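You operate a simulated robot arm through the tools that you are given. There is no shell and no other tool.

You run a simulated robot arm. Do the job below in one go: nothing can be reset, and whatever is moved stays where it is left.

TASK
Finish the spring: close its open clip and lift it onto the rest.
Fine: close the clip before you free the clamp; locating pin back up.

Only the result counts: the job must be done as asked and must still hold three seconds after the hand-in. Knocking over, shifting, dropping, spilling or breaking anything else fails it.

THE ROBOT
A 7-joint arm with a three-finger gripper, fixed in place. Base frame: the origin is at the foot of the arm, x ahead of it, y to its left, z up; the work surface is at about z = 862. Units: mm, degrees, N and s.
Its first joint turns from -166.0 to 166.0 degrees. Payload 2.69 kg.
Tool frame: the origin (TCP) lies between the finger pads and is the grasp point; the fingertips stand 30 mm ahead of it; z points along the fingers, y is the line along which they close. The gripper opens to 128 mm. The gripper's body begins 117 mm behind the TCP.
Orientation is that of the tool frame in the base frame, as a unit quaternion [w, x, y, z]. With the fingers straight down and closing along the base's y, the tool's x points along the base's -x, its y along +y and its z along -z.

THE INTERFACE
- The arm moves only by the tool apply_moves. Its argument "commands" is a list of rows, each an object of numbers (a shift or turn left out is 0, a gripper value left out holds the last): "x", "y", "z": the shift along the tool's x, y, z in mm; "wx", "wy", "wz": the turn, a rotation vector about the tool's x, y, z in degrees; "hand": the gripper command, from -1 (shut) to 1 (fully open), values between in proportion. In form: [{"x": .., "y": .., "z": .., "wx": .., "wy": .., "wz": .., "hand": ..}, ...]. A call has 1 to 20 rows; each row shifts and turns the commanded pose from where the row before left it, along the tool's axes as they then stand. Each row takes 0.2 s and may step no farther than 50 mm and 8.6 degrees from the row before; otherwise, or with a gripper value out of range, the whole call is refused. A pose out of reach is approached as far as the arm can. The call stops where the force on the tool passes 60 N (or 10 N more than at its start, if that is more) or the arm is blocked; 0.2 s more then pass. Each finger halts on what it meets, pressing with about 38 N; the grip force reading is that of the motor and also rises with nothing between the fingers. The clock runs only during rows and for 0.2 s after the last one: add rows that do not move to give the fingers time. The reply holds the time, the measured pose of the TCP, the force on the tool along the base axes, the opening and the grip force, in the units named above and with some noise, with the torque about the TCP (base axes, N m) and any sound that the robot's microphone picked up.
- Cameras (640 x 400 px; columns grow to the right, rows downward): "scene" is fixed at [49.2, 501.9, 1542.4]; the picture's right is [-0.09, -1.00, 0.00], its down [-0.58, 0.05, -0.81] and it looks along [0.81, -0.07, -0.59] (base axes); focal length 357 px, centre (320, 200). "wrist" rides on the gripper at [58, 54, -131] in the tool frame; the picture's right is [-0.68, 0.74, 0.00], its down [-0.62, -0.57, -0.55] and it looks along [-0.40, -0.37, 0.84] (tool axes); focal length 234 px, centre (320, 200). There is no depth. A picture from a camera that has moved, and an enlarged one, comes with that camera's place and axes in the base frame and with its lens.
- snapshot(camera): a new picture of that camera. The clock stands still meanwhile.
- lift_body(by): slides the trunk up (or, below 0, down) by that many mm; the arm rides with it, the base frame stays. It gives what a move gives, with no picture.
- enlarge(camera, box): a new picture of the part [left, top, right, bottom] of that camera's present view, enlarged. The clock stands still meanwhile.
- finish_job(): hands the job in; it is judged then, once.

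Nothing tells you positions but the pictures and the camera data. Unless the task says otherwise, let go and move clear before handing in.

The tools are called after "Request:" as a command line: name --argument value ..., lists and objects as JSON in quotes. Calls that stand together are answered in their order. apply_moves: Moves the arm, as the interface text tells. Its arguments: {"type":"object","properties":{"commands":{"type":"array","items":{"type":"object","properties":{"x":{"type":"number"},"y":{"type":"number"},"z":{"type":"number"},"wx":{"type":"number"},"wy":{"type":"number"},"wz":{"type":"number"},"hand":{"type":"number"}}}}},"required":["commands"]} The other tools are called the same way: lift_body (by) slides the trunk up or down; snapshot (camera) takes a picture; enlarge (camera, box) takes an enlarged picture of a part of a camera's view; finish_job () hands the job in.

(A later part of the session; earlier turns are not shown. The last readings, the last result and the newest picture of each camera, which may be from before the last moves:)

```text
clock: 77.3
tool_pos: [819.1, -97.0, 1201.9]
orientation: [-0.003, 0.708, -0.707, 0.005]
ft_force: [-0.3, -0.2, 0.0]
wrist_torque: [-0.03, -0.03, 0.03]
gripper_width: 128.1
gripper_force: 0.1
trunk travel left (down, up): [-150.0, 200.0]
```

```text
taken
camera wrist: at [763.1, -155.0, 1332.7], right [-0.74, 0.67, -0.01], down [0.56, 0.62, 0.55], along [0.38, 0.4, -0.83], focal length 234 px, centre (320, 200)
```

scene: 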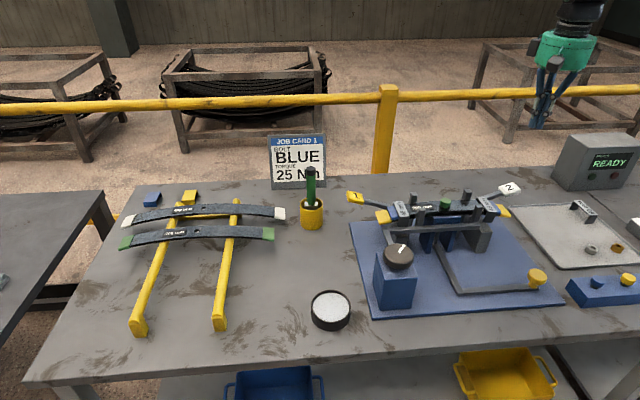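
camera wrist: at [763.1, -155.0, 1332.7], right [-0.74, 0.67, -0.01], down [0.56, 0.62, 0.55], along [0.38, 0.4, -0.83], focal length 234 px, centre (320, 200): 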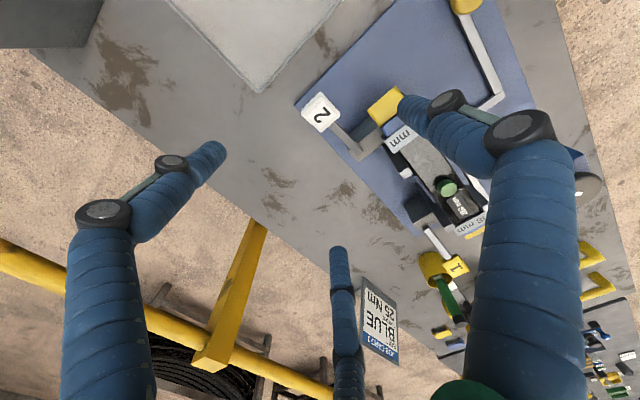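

Request:
apply_moves --commands '[{"x": 25, "y": 42}, {"x": 25, "y": 42}, {"x": 25, "y": 42}, {"x": 29, "y": 40}, {"wy": -8}, {"wy": -8}, {"wy": -8}, {"wy": -8}, {"wy": -8}, {"wy": -8}, {"wy": -8}, {"x": 39.4, "z": 26.6}, {"x": 39.4, "z": 26.6}, {"x": 39.4, "z": 26.6}, {"x": 39.4, "z": 26.6}, {}]'

Request:
enlarge --camera "wrist" --box '[290, 170, 350, 220]'

Request:
enlarge --camera "wrist" --box '[260, 140, 400, 250]'

```text
clock: 80.7
tool_pos: [654.4, -198.4, 1008.2]
orientation: [-0.336, 0.626, -0.623, -0.328]
ft_force: [0.2, -1.1, 0.4]
wrist_torque: [0.03, 0.06, 0.03]
gripper_width: 127.9
gripper_force: 0.0
trunk travel left (down, up): [-150.0, 200.0]
```

```text
8.00 times, centred on (320, 195) of wrist
camera zoom: at [600.1, -340.7, 1033.8], right [-0.74, 0.38, 0.55], down [0.56, -0.11, 0.82], along [0.37, 0.92, -0.13], focal length 1873 px, centre (320, 240)
```

zoom: 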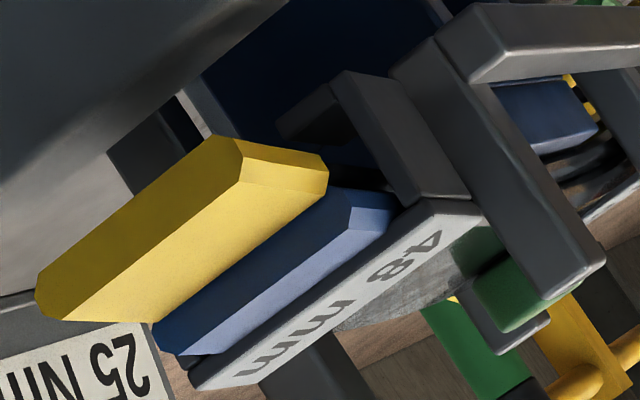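

```text
3.64 times, centred on (330, 195) of wrist
camera zoom: at [600.1, -340.7, 1033.8], right [-0.74, 0.38, 0.55], down [0.56, -0.11, 0.82], along [0.37, 0.92, -0.13], focal length 852 px, centre (284, 218)
```

zoom: 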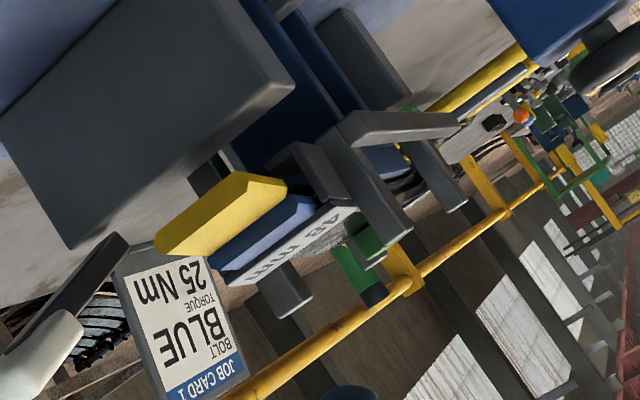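

Clip 2 now shows the same folded tab as clip 1, so it is closed. Next is the clamp knob, which I place at about (586, 285) with its top near z 990.

Request:
apply_moves --commands '[{"x": -39.4, "z": -26.6}, {"x": -39.4, "z": -26.6}, {"x": -39.4, "z": -26.6}, {"x": -39.4, "z": -26.6}, {"wy": 8}, {"wy": 8}, {"wy": 8}, {"wy": 8}, {"wy": 8}, {"wy": 8}, {"wy": 8}, {}]'

Request:
apply_moves --commands '[{"x": -43.9, "y": 6.2}, {"x": -43.9, "y": 6.2}, {"x": -43.9, "y": 6.2}, {"x": -43.9, "y": 6.2}, {"x": -43.9, "y": 6.2}, {"x": -43.9, "y": 6.2}, {"x": -43.9, "y": 6.2}, {"x": -43.9, "y": 6.2}, {"x": -43.9, "y": 6.2}, {"x": -43.9, "y": 6.2}, {"x": -43.9, "y": 6.2}, {}]'

Request:
snapshot --camera "wrist"

Request:
snapshot --camera "scene"

```text
clock: 83.3
tool_pos: [652.7, -200.4, 1198.7]
orientation: [0.003, -0.707, 0.707, -0.006]
ft_force: [-0.3, 0.4, -0.6]
wrist_torque: [-0.07, 0.01, 0.02]
gripper_width: 128.0
gripper_force: 0.0
trunk travel left (down, up): [-150.0, 200.0]
```

```text
clock: 85.9
tool_pos: [582.7, 285.7, 1196.9]
orientation: [0.004, -0.707, 0.707, -0.005]
ft_force: [-0.4, 0.1, -0.6]
wrist_torque: [-0.07, 0.01, 0.0]
gripper_width: 128.0
gripper_force: 0.0
trunk travel left (down, up): [-150.0, 200.0]
```

```text
taken
camera wrist: at [528.5, 226.9, 1327.3], right [-0.74, 0.68, -0.01], down [0.56, 0.62, 0.55], along [0.38, 0.4, -0.83], focal length 234 px, centre (320, 200)
```

wrist: 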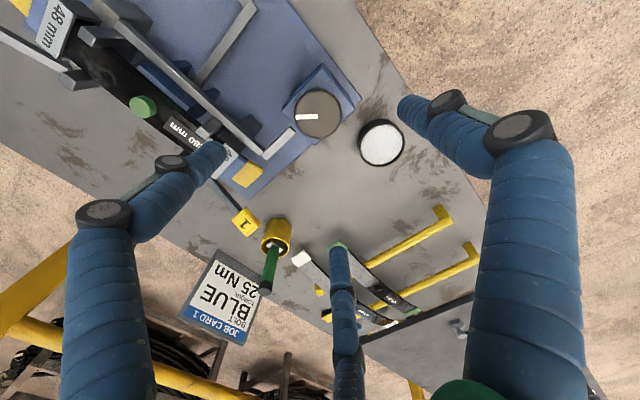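

```text
taken
```

scene: 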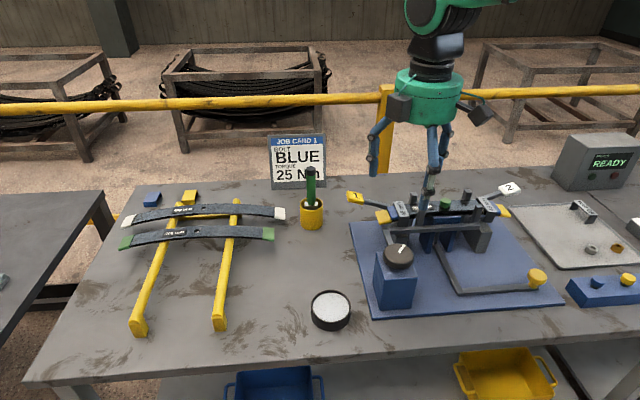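

Request:
enlarge --camera "wrist" --box '[250, 50, 400, 170]'

Request:
enlarge --camera "scene" --box '[360, 230, 430, 320]'

```text
3.33 times, centred on (325, 110) of wrist
camera zoom: at [528.5, 226.9, 1327.3], right [-0.74, 0.68, -0.01], down [0.56, 0.62, 0.55], along [0.38, 0.4, -0.83], focal length 781 px, centre (303, 500)
```

zoom: 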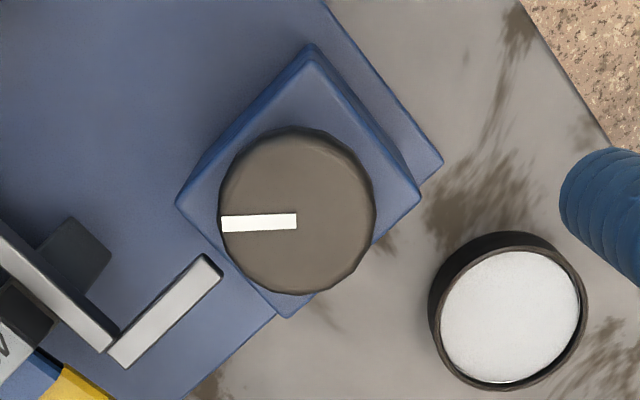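

```text
4.44 times, centred on (395, 275) of scene
camera zoom: at [49.2, 501.9, 1542.4], right [-0.09, -1.0, 0.0], down [-0.58, 0.05, -0.81], along [0.81, -0.07, -0.59], focal length 1589 px, centre (-13, -133)
```

zoom: 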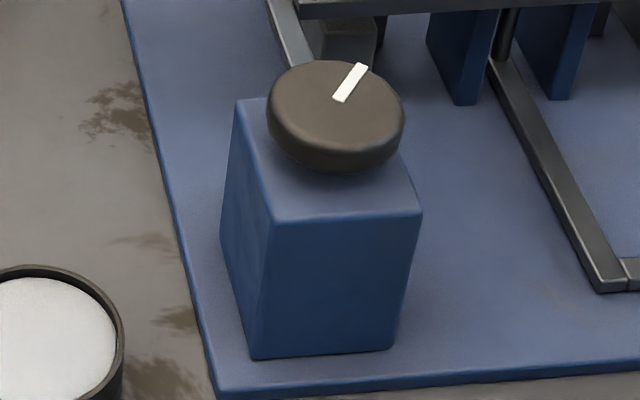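

I see the knob about 65 mm across, top near z 998, on a box whose top is near z 972. I'll lower with the hand open to just above it and check the centring.

Request:
apply_moves --commands '[{"x": 2, "z": 39}, {"z": 39}, {"z": 39}, {"z": 37}, {}]'

Request:
enlarge --camera "scene" --box '[330, 150, 470, 300]'

Request:
snapshot --camera "wrist"

```text
clock: 87.1
tool_pos: [586.3, 280.1, 1042.4]
orientation: [-0.003, 0.707, -0.707, 0.005]
ft_force: [0.7, 0.2, -0.3]
wrist_torque: [-0.03, 0.08, -0.03]
gripper_width: 127.7
gripper_force: 0.1
trunk travel left (down, up): [-150.0, 200.0]
```

```text
2.67 times, centred on (400, 225) of scene
camera zoom: at [49.2, 501.9, 1542.4], right [-0.09, -1.0, 0.0], down [-0.58, 0.05, -0.81], along [0.81, -0.07, -0.59], focal length 953 px, centre (107, 133)
```

zoom: 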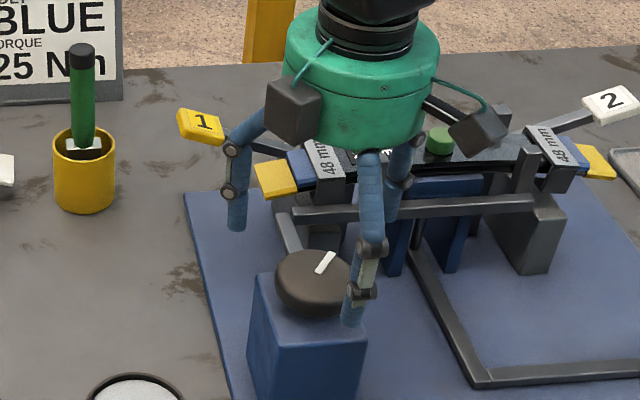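

```text
taken
camera wrist: at [531.3, 221.8, 1173.3], right [-0.74, 0.68, -0.01], down [0.56, 0.62, 0.55], along [0.38, 0.4, -0.83], focal length 234 px, centre (320, 200)
```

wrist: 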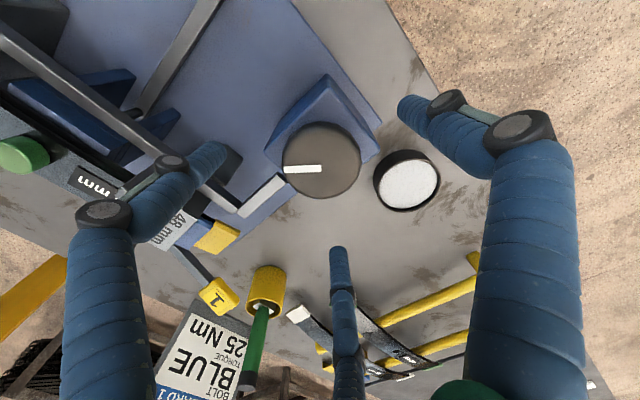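

Centring looks good, within a few mm. I'll lower to TCP z about 1008 so the tips stay above the box, then close on the knob.

Request:
apply_moves --commands '[{"y": 2, "z": 12}, {"z": 12}, {"z": 6}, {"z": 4}, {}]'

Request:
apply_moves --commands '[{"hand": -1}, {}, {}, {}]'

Request:
enlarge --camera "scene" --box '[330, 150, 470, 300]'

Request:
snapshot --camera "wrist"

```text
clock: 88.3
tool_pos: [584.1, 280.4, 1010.4]
orientation: [-0.003, 0.707, -0.707, 0.005]
ft_force: [0.8, -0.4, -0.2]
wrist_torque: [-0.01, 0.05, 0.0]
gripper_width: 127.9
gripper_force: 0.1
trunk travel left (down, up): [-150.0, 200.0]
```

```text
clock: 89.3
tool_pos: [586.4, 281.9, 1010.6]
orientation: [-0.006, 0.707, -0.707, 0.006]
ft_force: [26.7, 18.1, 3.0]
wrist_torque: [0.99, -1.36, 0.01]
gripper_width: 64.3
gripper_force: 44.9
trunk travel left (down, up): [-150.0, 200.0]
```

```text
2.67 times, centred on (400, 225) of scene
camera zoom: at [49.2, 501.9, 1542.4], right [-0.09, -1.0, 0.0], down [-0.58, 0.05, -0.81], along [0.81, -0.07, -0.59], focal length 953 px, centre (107, 133)
```

zoom: 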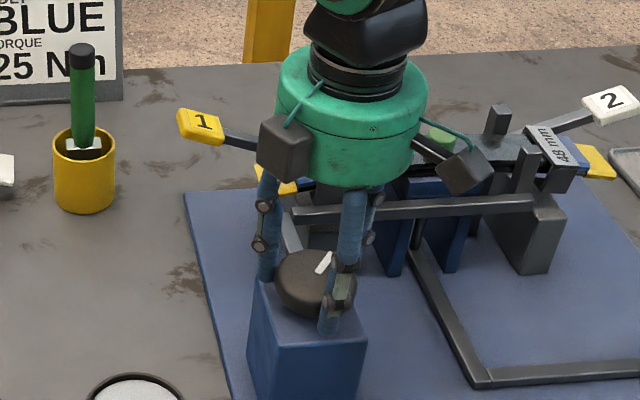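

```text
taken
camera wrist: at [531.3, 223.6, 1141.8], right [-0.74, 0.68, -0.01], down [0.56, 0.62, 0.56], along [0.38, 0.4, -0.83], focal length 234 px, centre (320, 200)
```

wrist: 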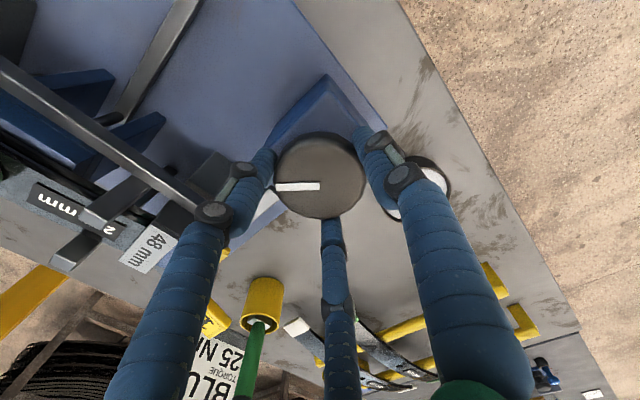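

The hand grips the knob at 64 mm, but a side load of about (27, 18) N says I'm slightly off centre. I'll nudge toward +x, +y to relax it before turning.

Request:
apply_moves --commands '[{"x": -1.5, "y": -2}, {}]'

```text
clock: 89.9
tool_pos: [586.4, 283.1, 1010.2]
orientation: [0.005, -0.707, 0.707, -0.005]
ft_force: [25.3, 4.4, 20.6]
wrist_torque: [-0.25, -0.5, -0.03]
gripper_width: 64.2
gripper_force: 45.1
trunk travel left (down, up): [-150.0, 200.0]
```

Request:
apply_moves --commands '[{"y": -3}, {}]'

```text
clock: 90.5
tool_pos: [586.0, 282.3, 1011.3]
orientation: [0.003, -0.707, 0.707, -0.005]
ft_force: [0.6, 16.4, 31.2]
wrist_torque: [0.62, 0.12, 0.01]
gripper_width: 64.7
gripper_force: 44.8
trunk travel left (down, up): [-150.0, 200.0]
```

Request:
apply_moves --commands '[{"x": -1.5, "z": -1.5}, {}]'

```text
clock: 91.1
tool_pos: [587.8, 282.1, 1009.6]
orientation: [-0.002, 0.707, -0.707, 0.005]
ft_force: [-2.1, 1.4, 17.6]
wrist_torque: [0.1, -0.11, 0.01]
gripper_width: 64.3
gripper_force: 44.8
trunk travel left (down, up): [-150.0, 200.0]
```

Side loads are nearly zero now. I'll ease up slightly and try a small test turn.

Request:
apply_moves --commands '[{"z": -1.5}, {"wz": -3}, {}]'

```text
clock: 91.9
tool_pos: [586.8, 282.7, 1011.1]
orientation: [-0.001, 0.726, -0.688, 0.004]
ft_force: [2.5, -6.2, -16.3]
wrist_torque: [-0.18, -0.77, 0.0]
gripper_width: 64.1
gripper_force: 45.0
trunk travel left (down, up): [-150.0, 200.0]
```

Request:
apply_moves --commands '[{"z": 1}, {"wz": -4}, {"wz": -4}, {}]'

Request:
enlarge --camera "scene" --box '[340, 170, 580, 320]'

Request:
enlarge --camera "wrist" --box '[180, 60, 420, 240]'

```text
clock: 92.9
tool_pos: [586.4, 282.6, 1009.9]
orientation: [-0.003, 0.772, -0.636, 0.004]
ft_force: [-11.2, -11.1, -23.3]
wrist_torque: [0.03, 0.3, 0.0]
gripper_width: 64.4
gripper_force: 44.9
trunk travel left (down, up): [-150.0, 200.0]
```

```text
2.67 times, centred on (460, 245) of scene
camera zoom: at [49.2, 501.9, 1542.4], right [-0.09, -1.0, 0.0], down [-0.58, 0.05, -0.81], along [0.81, -0.07, -0.59], focal length 953 px, centre (-53, 80)
```

zoom: 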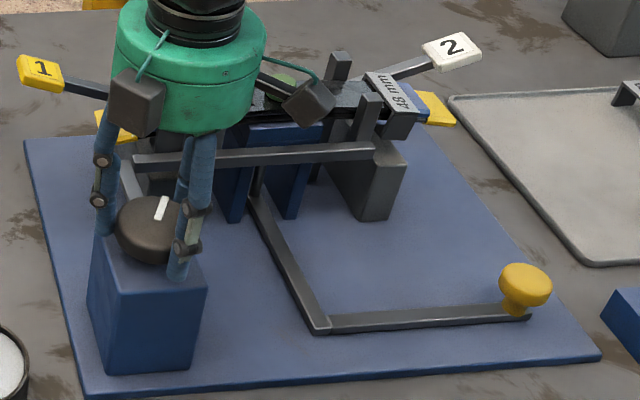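

```text
2.22 times, centred on (300, 150) of wrist
camera zoom: at [544.7, 215.0, 1141.8], right [-0.85, 0.52, -0.01], down [0.43, 0.71, 0.55], along [0.29, 0.47, -0.83], focal length 520 px, centre (364, 311)
```

zoom: 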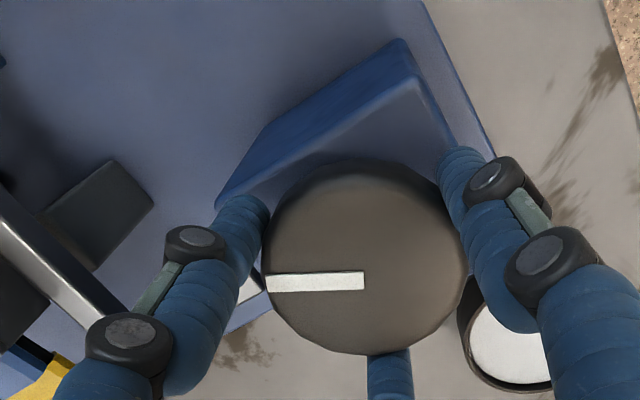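

The pointer turns with the hand at almost no torque. I'll go further the same way and compare the clamp bar position.

Request:
apply_moves --commands '[{"z": 1}, {"wz": -5}, {"wz": -5}, {"wz": -5}, {"wz": -5}, {}]'

Request:
enlarge --camera "scene" --box '[340, 170, 580, 320]'

```text
clock: 94.3
tool_pos: [586.9, 283.7, 1010.0]
orientation: [-0.001, 0.87, -0.492, 0.005]
ft_force: [-22.2, -14.9, -21.3]
wrist_torque: [-0.3, 0.56, -0.04]
gripper_width: 64.1
gripper_force: 44.4
trunk travel left (down, up): [-150.0, 200.0]
```

```text
2.67 times, centred on (460, 245) of scene
camera zoom: at [49.2, 501.9, 1542.4], right [-0.09, -1.0, 0.0], down [-0.58, 0.05, -0.81], along [0.81, -0.07, -0.59], focal length 953 px, centre (-53, 80)
```

zoom: 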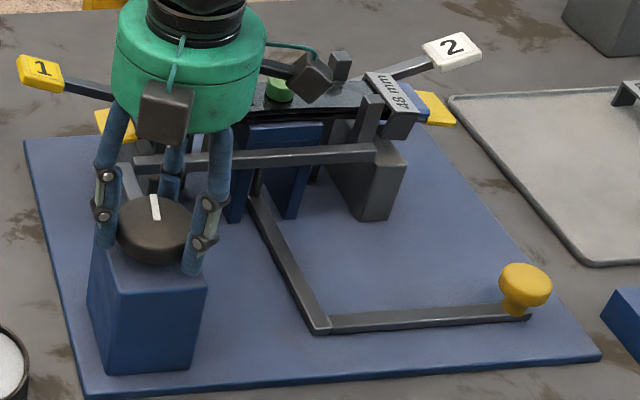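

Request:
enlarge --camera "scene" --box '[465, 185, 515, 235]'

```text
8.00 times, centred on (490, 210) of scene
camera zoom: at [49.2, 501.9, 1542.4], right [-0.09, -1.0, 0.0], down [-0.58, 0.05, -0.81], along [0.81, -0.07, -0.59], focal length 2859 px, centre (-1040, 120)
```

zoom: 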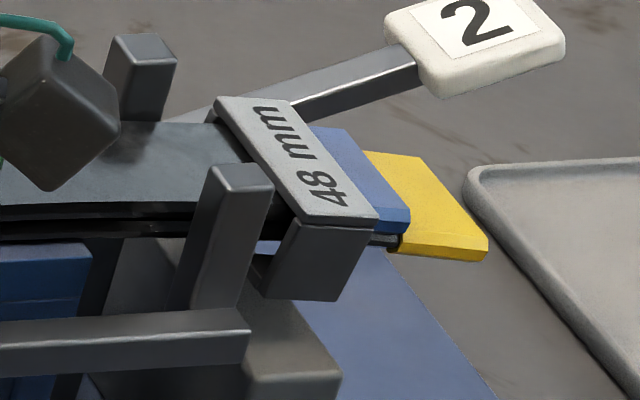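

The front post has moved about 5 mm away from the spring, so this direction opens the clamp. I'll relax the side load and keep turning.

Request:
apply_moves --commands '[{"x": 0.4, "y": 1.5, "z": 1}, {"wz": -5}, {"wz": -5}, {"wz": -5}, {"wz": -5}, {}]'

Request:
enlarge --camera "scene" --box '[340, 170, 580, 320]'

```text
clock: 95.7
tool_pos: [587.5, 283.3, 1010.7]
orientation: [-0.001, 0.943, -0.333, 0.007]
ft_force: [-24.1, -2.9, -9.4]
wrist_torque: [0.12, 0.79, 0.0]
gripper_width: 64.5
gripper_force: 44.8
trunk travel left (down, up): [-150.0, 200.0]
```

```text
2.67 times, centred on (460, 245) of scene
camera zoom: at [49.2, 501.9, 1542.4], right [-0.09, -1.0, 0.0], down [-0.58, 0.05, -0.81], along [0.81, -0.07, -0.59], focal length 953 px, centre (-53, 80)
```

zoom: 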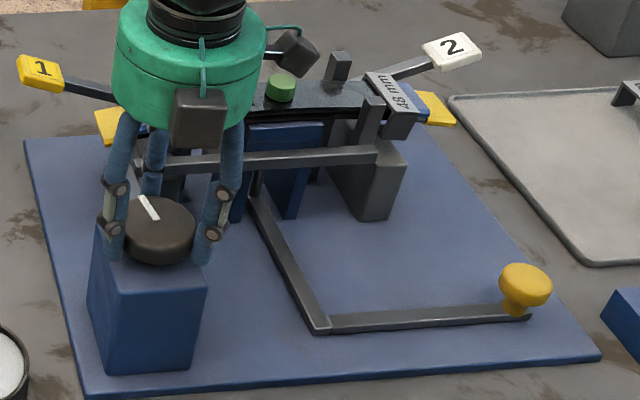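

Request:
apply_moves --commands '[{"x": -1.2, "y": 1}, {"wz": -5}, {"wz": -5}, {"wz": -5}, {"wz": -5}, {}]'

Request:
enlarge --camera "scene" --box '[465, 185, 515, 235]'

```text
clock: 97.1
tool_pos: [587.1, 282.5, 1011.4]
orientation: [0.0, 0.986, -0.164, 0.006]
ft_force: [-2.3, 1.2, -3.6]
wrist_torque: [0.38, -0.16, -0.01]
gripper_width: 64.4
gripper_force: 44.9
trunk travel left (down, up): [-150.0, 200.0]
```

```text
8.00 times, centred on (490, 210) of scene
camera zoom: at [49.2, 501.9, 1542.4], right [-0.09, -1.0, 0.0], down [-0.58, 0.05, -0.81], along [0.81, -0.07, -0.59], focal length 2859 px, centre (-1040, 120)
```

zoom: 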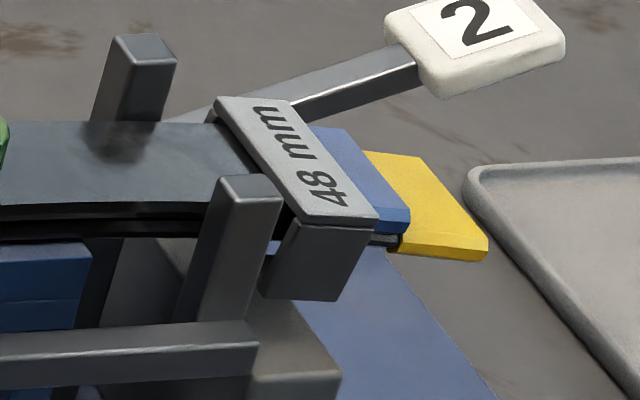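

The post has now backed off about 11 mm. I'll keep turning toward the end of the knob's travel.

Request:
apply_moves --commands '[{"wz": -5}, {"wz": -5}, {"wz": -5}, {"wz": -5}, {}]'

Request:
enlarge --camera "scene" --box '[465, 185, 515, 235]'

Request:
enlarge --camera "scene" --box '[340, 170, 580, 320]'

```text
clock: 98.3
tool_pos: [586.3, 282.9, 1010.2]
orientation: [0.0, 1.0, 0.01, 0.007]
ft_force: [2.2, 9.0, 2.9]
wrist_torque: [0.64, -0.39, -0.03]
gripper_width: 64.3
gripper_force: 45.5
trunk travel left (down, up): [-150.0, 200.0]
```

```text
8.00 times, centred on (490, 210) of scene
camera zoom: at [49.2, 501.9, 1542.4], right [-0.09, -1.0, 0.0], down [-0.58, 0.05, -0.81], along [0.81, -0.07, -0.59], focal length 2859 px, centre (-1040, 120)
```

zoom: 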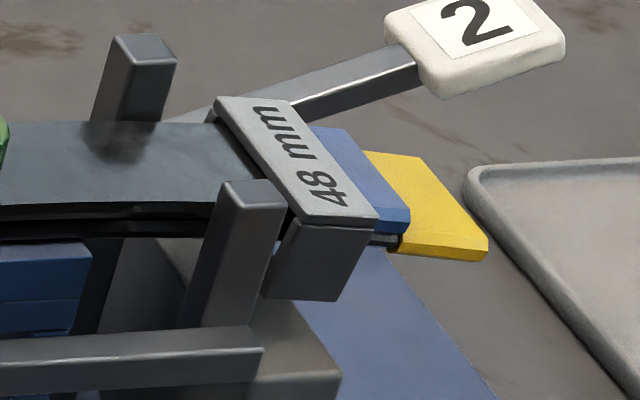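

```text
2.67 times, centred on (460, 245) of scene
camera zoom: at [49.2, 501.9, 1542.4], right [-0.09, -1.0, 0.0], down [-0.58, 0.05, -0.81], along [0.81, -0.07, -0.59], focal length 953 px, centre (-53, 80)
```

zoom: 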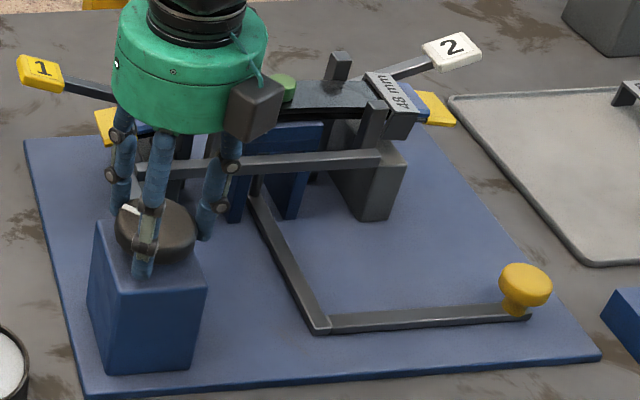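

Request:
apply_moves --commands '[{"wz": -5}, {"wz": -5}, {}]'

Request:
enlarge --camera "scene" --box '[465, 185, 515, 235]'

Request:
enlarge --camera "wrist" --box '[180, 60, 420, 240]'

```text
clock: 99.1
tool_pos: [586.4, 282.3, 1011.0]
orientation: [0.001, 0.995, 0.097, 0.006]
ft_force: [6.1, 7.2, 9.6]
wrist_torque: [0.25, 0.12, 0.02]
gripper_width: 64.0
gripper_force: 44.7
trunk travel left (down, up): [-150.0, 200.0]
```

```text
8.00 times, centred on (490, 210) of scene
camera zoom: at [49.2, 501.9, 1542.4], right [-0.09, -1.0, 0.0], down [-0.58, 0.05, -0.81], along [0.81, -0.07, -0.59], focal length 2859 px, centre (-1040, 120)
```

zoom: 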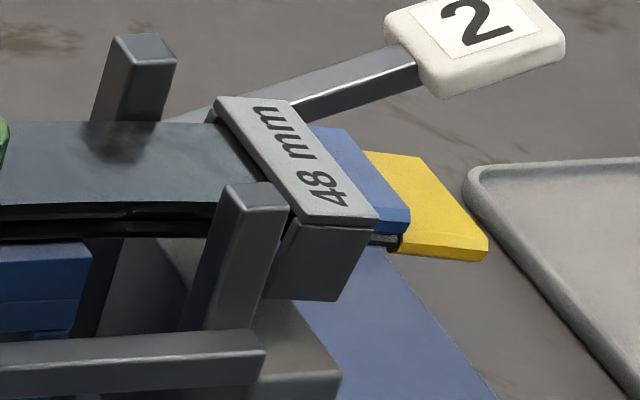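

```text
2.22 times, centred on (300, 150) of wrist
camera zoom: at [652.6, 240.9, 1143.3], right [-0.52, -0.85, -0.01], down [-0.72, 0.44, 0.54], along [-0.46, 0.29, -0.84], focal length 520 px, centre (364, 311)
```

zoom: 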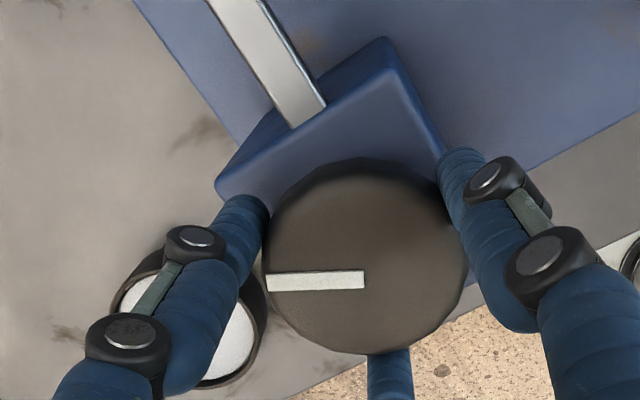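

Request:
apply_moves --commands '[{"wz": -5}, {"wz": -5}, {}]'

Request:
enlarge --camera "scene" --box '[465, 185, 515, 235]'

Request:
enlarge --camera "wrist" --box '[180, 60, 420, 240]'

```text
clock: 99.9
tool_pos: [585.7, 282.6, 1012.2]
orientation: [0.004, 0.986, 0.168, 0.001]
ft_force: [-4.5, -9.3, -34.8]
wrist_torque: [-0.02, 0.19, -0.03]
gripper_width: 64.5
gripper_force: 44.8
out of reach, approached as far as the arm can: row 2
trunk travel left (down, up): [-150.0, 200.0]
```

```text
8.00 times, centred on (490, 210) of scene
camera zoom: at [49.2, 501.9, 1542.4], right [-0.09, -1.0, 0.0], down [-0.58, 0.05, -0.81], along [0.81, -0.07, -0.59], focal length 2859 px, centre (-1040, 120)
```

zoom: 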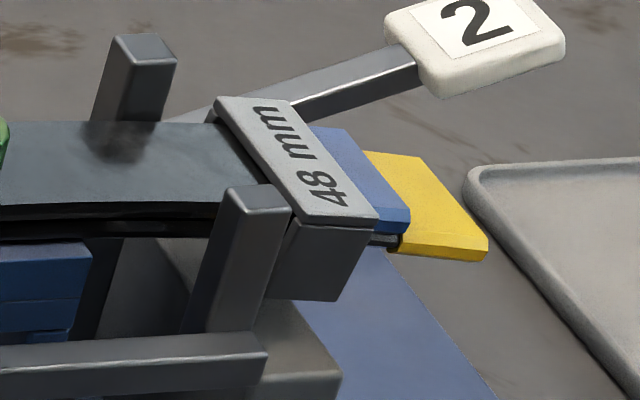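

```text
2.22 times, centred on (300, 150) of wrist
camera zoom: at [659.4, 252.3, 1144.7], right [-0.39, -0.92, 0.01], down [-0.77, 0.33, 0.54], along [-0.5, 0.21, -0.84], focal length 520 px, centre (364, 311)
```

zoom: 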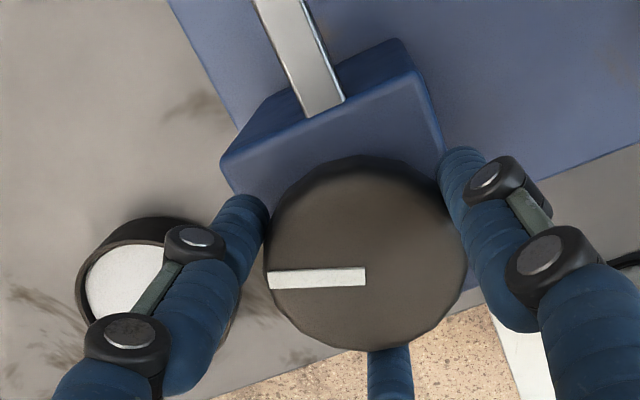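

I've hit the wrist's turning limit after about 109° of knob travel, and the post has moved about 17 mm. I'll regrip to find out whether the knob has more travel.

Request:
apply_moves --commands '[{"hand": 1}, {}, {}, {"z": -40}, {"wz": 8.4}, {"wz": 8.4}, {"wz": 8.4}, {"wz": 8.4}, {"wz": 8.4}, {"wz": 8.4}, {"wz": 8.4}, {"wz": 8.4}, {"wz": 8.4}, {"wz": 8.4}, {"wz": 8.4}, {"wz": 8.4}, {"wz": 8.4}, {}]'

Request:
enlarge --camera "scene" --box '[340, 170, 580, 320]'

Request:
snapshot --camera "wrist"

```text
clock: 100.8
tool_pos: [544.7, 267.9, 1002.2]
orientation: [0.013, 0.983, 0.181, -0.025]
ft_force: [-1.8, 12.4, -0.1]
wrist_torque: [0.26, -0.07, 0.65]
gripper_width: 128.2
gripper_force: 0.1
trunk travel left (down, up): [-150.0, 200.0]
stopped in row 4: the force on the tool passed its limit at 84 N (the readings are from after the stop); the commanded pose is now the measured one
```

```text
2.67 times, centred on (460, 245) of scene
camera zoom: at [49.2, 501.9, 1542.4], right [-0.09, -1.0, 0.0], down [-0.58, 0.05, -0.81], along [0.81, -0.07, -0.59], focal length 953 px, centre (-53, 80)
```

zoom: 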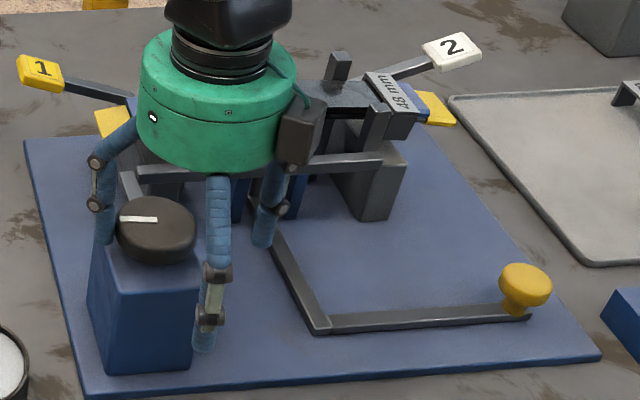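

```text
taken
camera wrist: at [624.9, 242.1, 1130.8], right [-0.37, -0.93, 0.05], down [-0.75, 0.33, 0.57], along [-0.55, 0.18, -0.82], focal length 234 px, centre (320, 200)
```

wrist: 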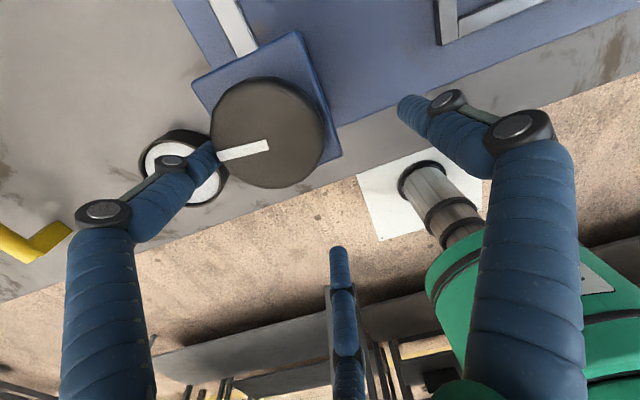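

While lifting at the joint limit the hand drifted to (545, 268) and brushed something at 84 N. The knob, box and bar look unchanged. I'll back off in small steps, turning away from the limit while rising.

Request:
apply_moves --commands '[{"z": -5, "wz": 4}, {"z": -6, "wz": 4}, {"z": -8, "wz": 4}, {}]'

```text
clock: 101.6
tool_pos: [548.5, 272.0, 1017.8]
orientation: [0.013, 0.995, 0.099, -0.022]
ft_force: [6.0, 17.7, -2.1]
wrist_torque: [0.32, 0.24, 0.56]
gripper_width: 128.2
gripper_force: 0.1
trunk travel left (down, up): [-150.0, 200.0]
stopped in row 3: the force on the tool passed its limit at 96 N (the readings are from after the stop); the commanded pose is now the measured one
```

The contact force and torque fit the third finger pressing on the knob's +y side, so the gripper really behaves as the three-fingered hand I see. I'll shift a few mm toward +y to clear the knob, then rise.

Request:
apply_moves --commands '[{"x": 0.7, "y": -4}, {}]'

Request:
snapshot --camera "wrist"

Request:
enlarge --camera "scene" --box '[340, 150, 500, 320]'

```text
clock: 102.2
tool_pos: [547.5, 272.6, 1016.6]
orientation: [0.013, 0.995, 0.098, -0.023]
ft_force: [-0.4, 0.4, -0.6]
wrist_torque: [-0.03, -0.02, 0.02]
gripper_width: 128.1
gripper_force: 0.1
trunk travel left (down, up): [-150.0, 200.0]
```

```text
taken
camera wrist: at [620.3, 236.0, 1146.8], right [-0.52, -0.85, 0.05], down [-0.69, 0.45, 0.56], along [-0.5, 0.26, -0.82], focal length 234 px, centre (320, 200)
```

wrist: 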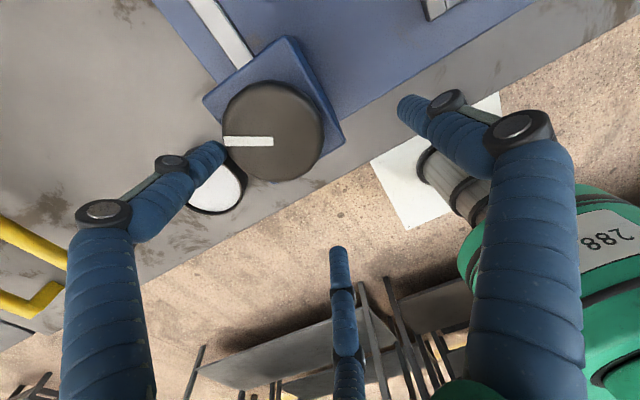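

```text
2.35 times, centred on (420, 235) of scene
camera zoom: at [49.2, 501.9, 1542.4], right [-0.09, -1.0, 0.0], down [-0.58, 0.05, -0.81], along [0.81, -0.07, -0.59], focal length 841 px, centre (85, 118)
```

zoom: 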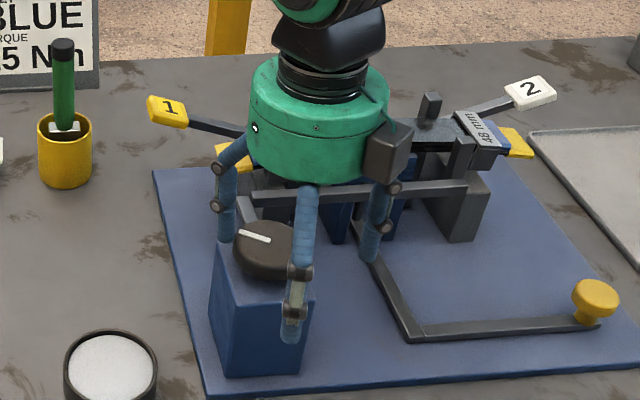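

The contact is gone. I'll rise clear, then turn back for a fresh grip on the knob.

Request:
apply_moves --commands '[{"z": -10}, {"z": -20}, {"z": -25}, {}]'

Request:
apply_moves --commands '[{"wz": 8.4}, {"wz": 8.4}, {"wz": 8.4}, {"wz": 8.4}, {"wz": 8.4}, {"wz": 8.4}, {"wz": 8.4}, {"wz": 8.4}, {"wz": 8.4}, {"wz": 8.4}, {"wz": 8.4}, {"wz": 6.2}, {}]'

Request:
snapshot --camera "wrist"

Request:
enlarge --camera "scene" --box '[340, 170, 580, 320]'

```text
clock: 103.2
tool_pos: [550.2, 273.0, 1071.0]
orientation: [0.014, 0.995, 0.098, -0.023]
ft_force: [0.5, 0.3, 0.0]
wrist_torque: [0.01, -0.04, 0.0]
gripper_width: 128.0
gripper_force: 0.1
trunk travel left (down, up): [-150.0, 200.0]
```

```text
clock: 106.0
tool_pos: [550.2, 273.8, 1071.2]
orientation: [0.026, 0.722, -0.691, -0.004]
ft_force: [0.6, -0.1, 0.6]
wrist_torque: [0.02, -0.03, 0.02]
gripper_width: 128.3
gripper_force: 0.1
trunk travel left (down, up): [-150.0, 200.0]
```

```text
taken
camera wrist: at [503.9, 218.1, 1207.5], right [-0.77, 0.64, 0.01], down [0.56, 0.66, 0.51], along [0.32, 0.39, -0.86], focal length 234 px, centre (320, 200)
```

wrist: 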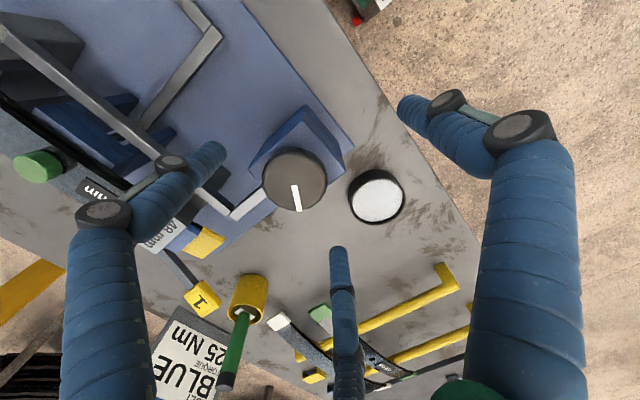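

```text
2.67 times, centred on (460, 245) of scene
camera zoom: at [49.2, 501.9, 1542.4], right [-0.09, -1.0, 0.0], down [-0.58, 0.05, -0.81], along [0.81, -0.07, -0.59], focal length 953 px, centre (-53, 80)
```

zoom: 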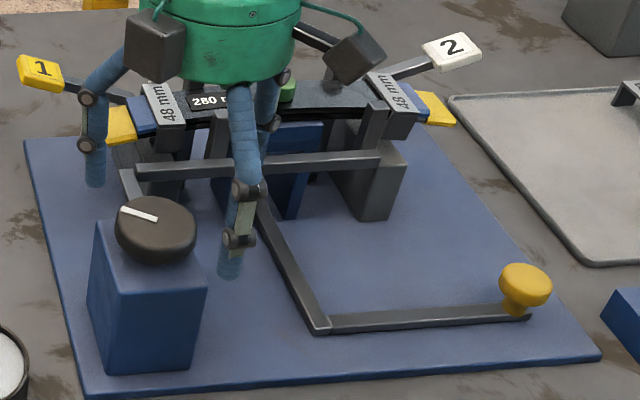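

The contact turned the knob back about 20°, so it now sits about 88° from the start. I'll re-level the hand, centre over the knob at (587, 282), regrip and turn further.

Request:
apply_moves --commands '[{"wx": 2.4, "wy": -1.8}, {"x": -8.7, "y": -36.8}, {}]'

Request:
snapshot --camera "wrist"

```text
clock: 106.8
tool_pos: [586.4, 285.4, 1071.9]
orientation: [0.0, 0.723, -0.691, -0.002]
ft_force: [0.3, 0.4, -1.0]
wrist_torque: [0.01, 0.07, -0.01]
gripper_width: 128.0
gripper_force: 0.0
trunk travel left (down, up): [-150.0, 200.0]
```

```text
taken
camera wrist: at [536.2, 223.9, 1204.4], right [-0.77, 0.64, 0.0], down [0.54, 0.64, 0.55], along [0.35, 0.42, -0.84], focal length 234 px, centre (320, 200)
```

wrist: 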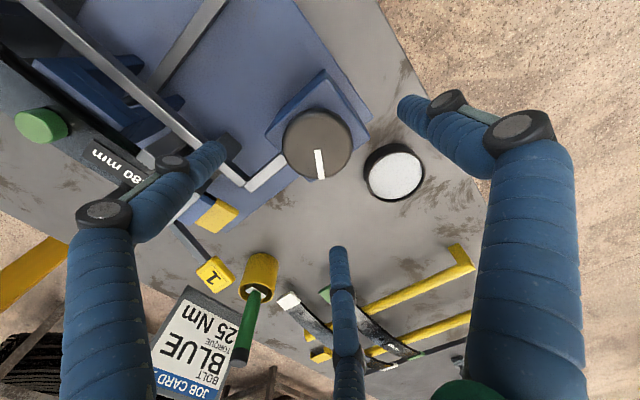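

Request:
apply_moves --commands '[{"x": 2.5, "z": 25}, {"z": 20}, {"z": 10}, {"z": 6}, {}]'

Request:
apply_moves --commands '[{"hand": -1}, {}, {}, {}]'

```text
clock: 108.0
tool_pos: [585.9, 283.1, 1010.7]
orientation: [-0.001, 0.723, -0.691, 0.0]
ft_force: [0.3, 0.7, -0.3]
wrist_torque: [-0.01, -0.01, 0.01]
gripper_width: 128.0
gripper_force: 0.0
trunk travel left (down, up): [-150.0, 200.0]
```

```text
clock: 109.0
tool_pos: [586.6, 282.2, 1011.3]
orientation: [0.0, 0.723, -0.691, 0.0]
ft_force: [10.3, -15.3, 1.9]
wrist_torque: [-0.88, -0.5, 0.03]
gripper_width: 64.3
gripper_force: 45.1
trunk travel left (down, up): [-150.0, 200.0]
```

Gripped at 64 mm again with a modest side load. I'll ease that and keep turning the same way.

Request:
apply_moves --commands '[{"x": 0.8, "y": -0.8}, {"wz": -5}, {"wz": -5}, {"wz": -5}, {"wz": -5}, {}]'

Request:
apply_moves --commands '[{"wz": -5}, {"wz": -5}, {}]'

Request:
enlarge --camera "scene" --box '[465, 185, 515, 235]'

Request:
enlarge --camera "wrist" --box '[180, 60, 420, 240]'

```text
clock: 110.4
tool_pos: [588.3, 282.6, 1010.9]
orientation: [0.001, 0.832, -0.554, -0.001]
ft_force: [-4.5, -0.1, 10.1]
wrist_torque: [-0.23, 0.85, 0.0]
gripper_width: 64.4
gripper_force: 44.8
trunk travel left (down, up): [-150.0, 200.0]
```

```text
clock: 111.2
tool_pos: [586.6, 282.3, 1011.1]
orientation: [-0.001, 0.878, -0.479, -0.001]
ft_force: [-6.8, -0.8, 11.7]
wrist_torque: [-0.19, 0.66, -0.03]
gripper_width: 64.2
gripper_force: 45.2
trunk travel left (down, up): [-150.0, 200.0]
```

```text
8.00 times, centred on (490, 210) of scene
camera zoom: at [49.2, 501.9, 1542.4], right [-0.09, -1.0, 0.0], down [-0.58, 0.05, -0.81], along [0.81, -0.07, -0.59], focal length 2859 px, centre (-1040, 120)
```

zoom: 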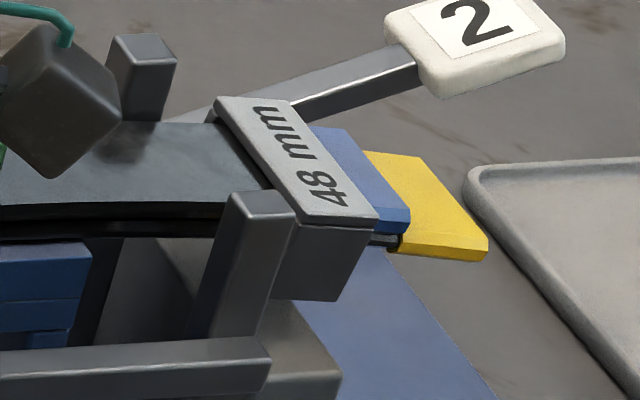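

```text
2.22 times, centred on (300, 150) of wrist
camera zoom: at [573.4, 203.6, 1143.1], right [-0.99, 0.17, 0.0], down [0.14, 0.82, 0.55], along [0.09, 0.54, -0.83], focal length 520 px, centre (364, 311)
```

zoom: 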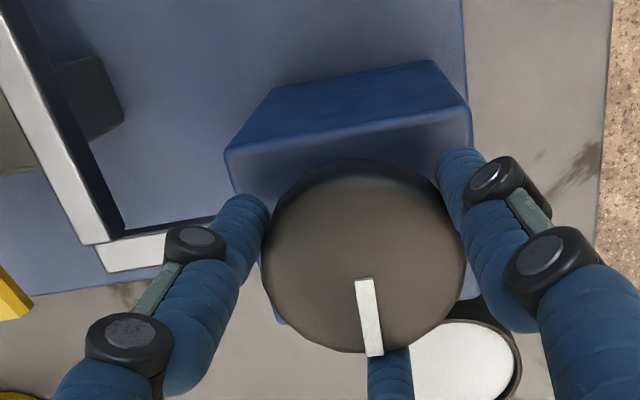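

The clamp bar keeps moving back, so I keep turning.

Request:
apply_moves --commands '[{"wz": -5}, {"wz": -5}, {"wz": -5}, {"wz": -5}, {}]'

Request:
enlarge --camera "scene" --box '[465, 185, 515, 235]'

Request:
enlarge --camera "wrist" --box '[180, 60, 420, 240]'

```text
clock: 112.4
tool_pos: [586.9, 281.4, 1011.9]
orientation: [0.0, 0.948, -0.319, -0.001]
ft_force: [-1.7, -7.6, 10.2]
wrist_torque: [-0.51, 0.15, -0.01]
gripper_width: 64.4
gripper_force: 45.0
trunk travel left (down, up): [-150.0, 200.0]
```

```text
8.00 times, centred on (490, 210) of scene
camera zoom: at [49.2, 501.9, 1542.4], right [-0.09, -1.0, 0.0], down [-0.58, 0.05, -0.81], along [0.81, -0.07, -0.59], focal length 2859 px, centre (-1040, 120)
```

zoom: 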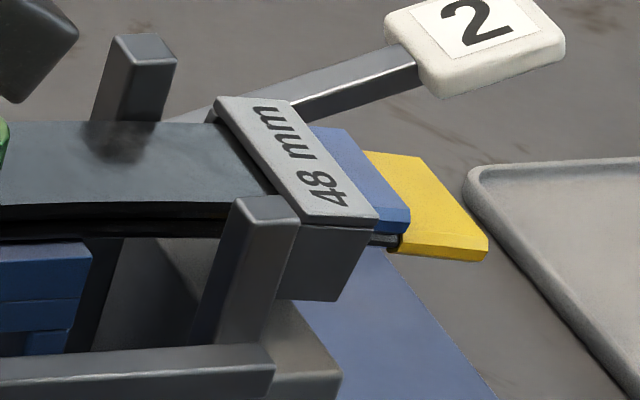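

```text
2.22 times, centred on (300, 150) of wrist
camera zoom: at [600.9, 203.5, 1143.0], right [-0.98, -0.18, 0.0], down [-0.15, 0.82, 0.55], along [-0.1, 0.54, -0.83], focal length 520 px, centre (364, 311)
```

zoom: 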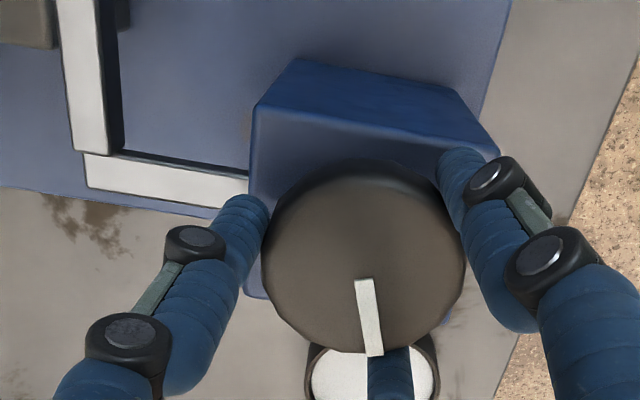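

Request:
apply_moves --commands '[{"wz": -5}, {"wz": -5}, {"wz": -5}, {"wz": -5}, {}]'

Request:
enlarge --camera "scene" --box '[465, 185, 515, 235]'

Request:
enlarge --camera "wrist" --box '[180, 60, 420, 240]'

```text
clock: 113.6
tool_pos: [587.0, 282.9, 1010.8]
orientation: [-0.001, 0.989, -0.151, -0.001]
ft_force: [2.8, -2.5, 0.3]
wrist_torque: [0.27, 0.04, -0.97]
gripper_width: 64.1
gripper_force: 45.1
trunk travel left (down, up): [-150.0, 200.0]
```

```text
8.00 times, centred on (490, 210) of scene
camera zoom: at [49.2, 501.9, 1542.4], right [-0.09, -1.0, 0.0], down [-0.58, 0.05, -0.81], along [0.81, -0.07, -0.59], focal length 2859 px, centre (-1040, 120)
```

zoom: 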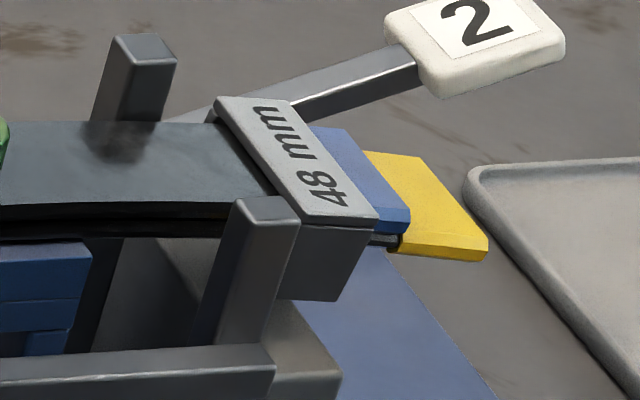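

```text
2.22 times, centred on (300, 150) of wrist
camera zoom: at [627.2, 213.3, 1142.2], right [-0.86, -0.5, 0.0], down [-0.42, 0.72, 0.55], along [-0.28, 0.48, -0.83], focal length 520 px, centre (364, 311)
```

zoom: 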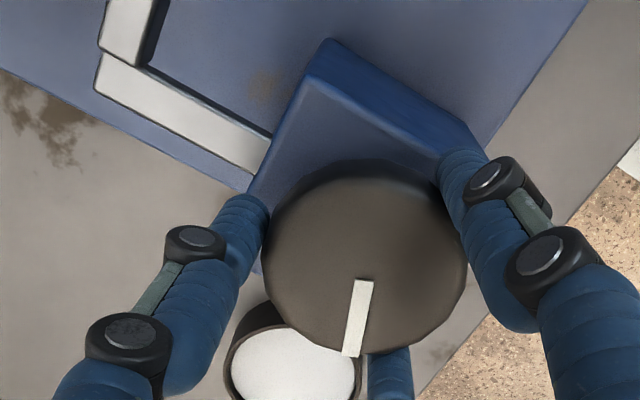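

The torque rose to about 1 N·m and the knob slipped in the fingers, so it is at its end stop with the clamp fully open. I'll let go and rise carefully.

Request:
apply_moves --commands '[{"hand": 1}, {}, {}, {}, {"z": -5}, {"z": -10}, {"z": -20}, {"z": -30}, {"z": -40}, {}]'

Request:
enlarge --camera "scene" --box '[340, 170, 580, 320]'

```text
clock: 115.8
tool_pos: [587.6, 281.3, 1114.9]
orientation: [-0.001, 0.988, -0.152, -0.001]
ft_force: [-0.5, 0.0, 0.4]
wrist_torque: [0.01, -0.03, 0.0]
gripper_width: 127.9
gripper_force: 0.0
trunk travel left (down, up): [-150.0, 200.0]
```

```text
2.67 times, centred on (460, 245) of scene
camera zoom: at [49.2, 501.9, 1542.4], right [-0.09, -1.0, 0.0], down [-0.58, 0.05, -0.81], along [0.81, -0.07, -0.59], focal length 953 px, centre (-53, 80)
```

zoom: 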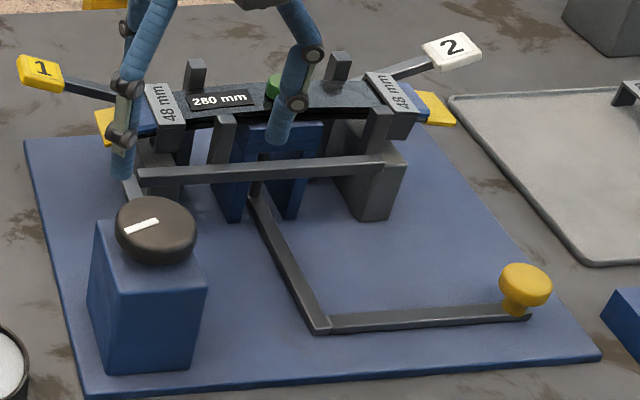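

The clamp bar stays back, the knob is free and nothing else has moved. Next I turn to yaw -90 and hover over the spring's centre bolt near (743, 123) to measure it for lifting.

Request:
apply_moves --commands '[{"wz": 8.1}, {"wz": 8.1}, {"wz": 8.1}, {"wz": 8.1}, {"wz": 8.1}, {"wz": 8.1}, {"wz": 8.1}, {"wz": 8.1}, {"wz": 7.7}, {"x": 31.7, "y": -31.1}, {"x": 31.7, "y": -31.1}, {"x": 31.7, "y": -31.1}, {"x": 31.7, "y": -31.1}, {"x": 31.7, "y": -31.1}, {}]'

Request:
snapshot --camera "wrist"

Request:
enlarge --camera "scene" --box '[400, 150, 520, 250]'

```text
clock: 119.0
tool_pos: [744.5, 122.8, 1114.8]
orientation: [0.0, 0.708, -0.706, -0.001]
ft_force: [1.0, -0.4, 0.2]
wrist_torque: [0.08, 0.05, -0.03]
gripper_width: 128.2
gripper_force: 0.1
trunk travel left (down, up): [-150.0, 200.0]
```

```text
taken
camera wrist: at [691.9, 63.9, 1247.4], right [-0.74, 0.67, 0.0], down [0.57, 0.62, 0.55], along [0.37, 0.41, -0.84], focal length 234 px, centre (320, 200)
```

wrist: 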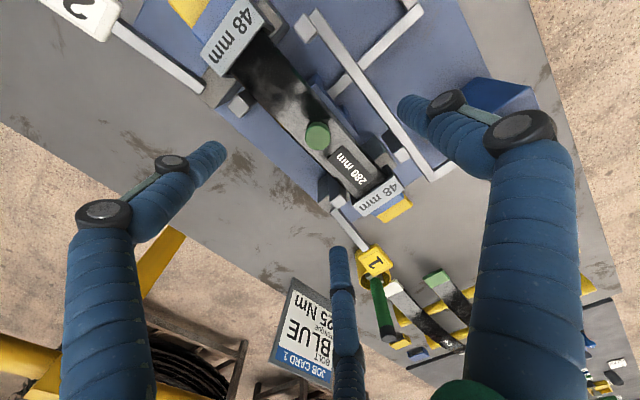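

```text
4.00 times, centred on (460, 200) of scene
camera zoom: at [49.2, 501.9, 1542.4], right [-0.09, -1.0, 0.0], down [-0.58, 0.05, -0.81], along [0.81, -0.07, -0.59], focal length 1430 px, centre (-240, 200)
```

zoom: 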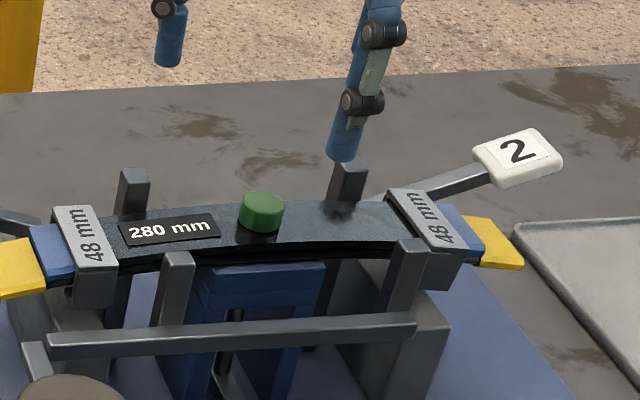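

Request:
enlarge --camera "wrist" --box '[190, 0, 450, 230]'

Request:
enlarge --camera "wrist" --box '[270, 90, 370, 180]'

```text
1.74 times, centred on (320, 115) of wrist
camera zoom: at [691.9, 63.9, 1247.4], right [-0.74, 0.67, 0.0], down [0.57, 0.62, 0.55], along [0.37, 0.41, -0.84], focal length 407 px, centre (320, 348)
```

zoom: 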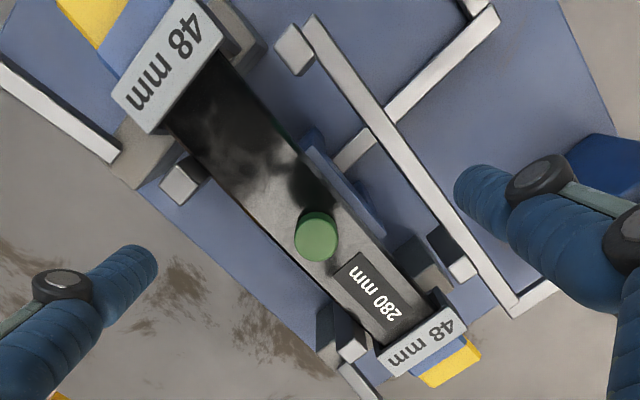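

```text
4.44 times, centred on (320, 135) of wrist
camera zoom: at [691.9, 63.9, 1247.4], right [-0.74, 0.67, 0.0], down [0.57, 0.62, 0.55], along [0.37, 0.41, -0.84], focal length 1041 px, centre (320, 489)
```

zoom: 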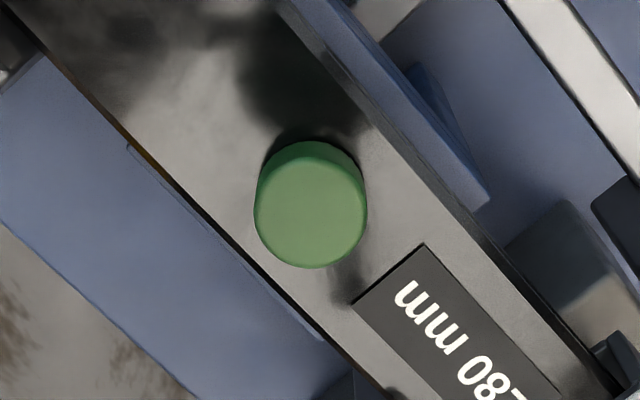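

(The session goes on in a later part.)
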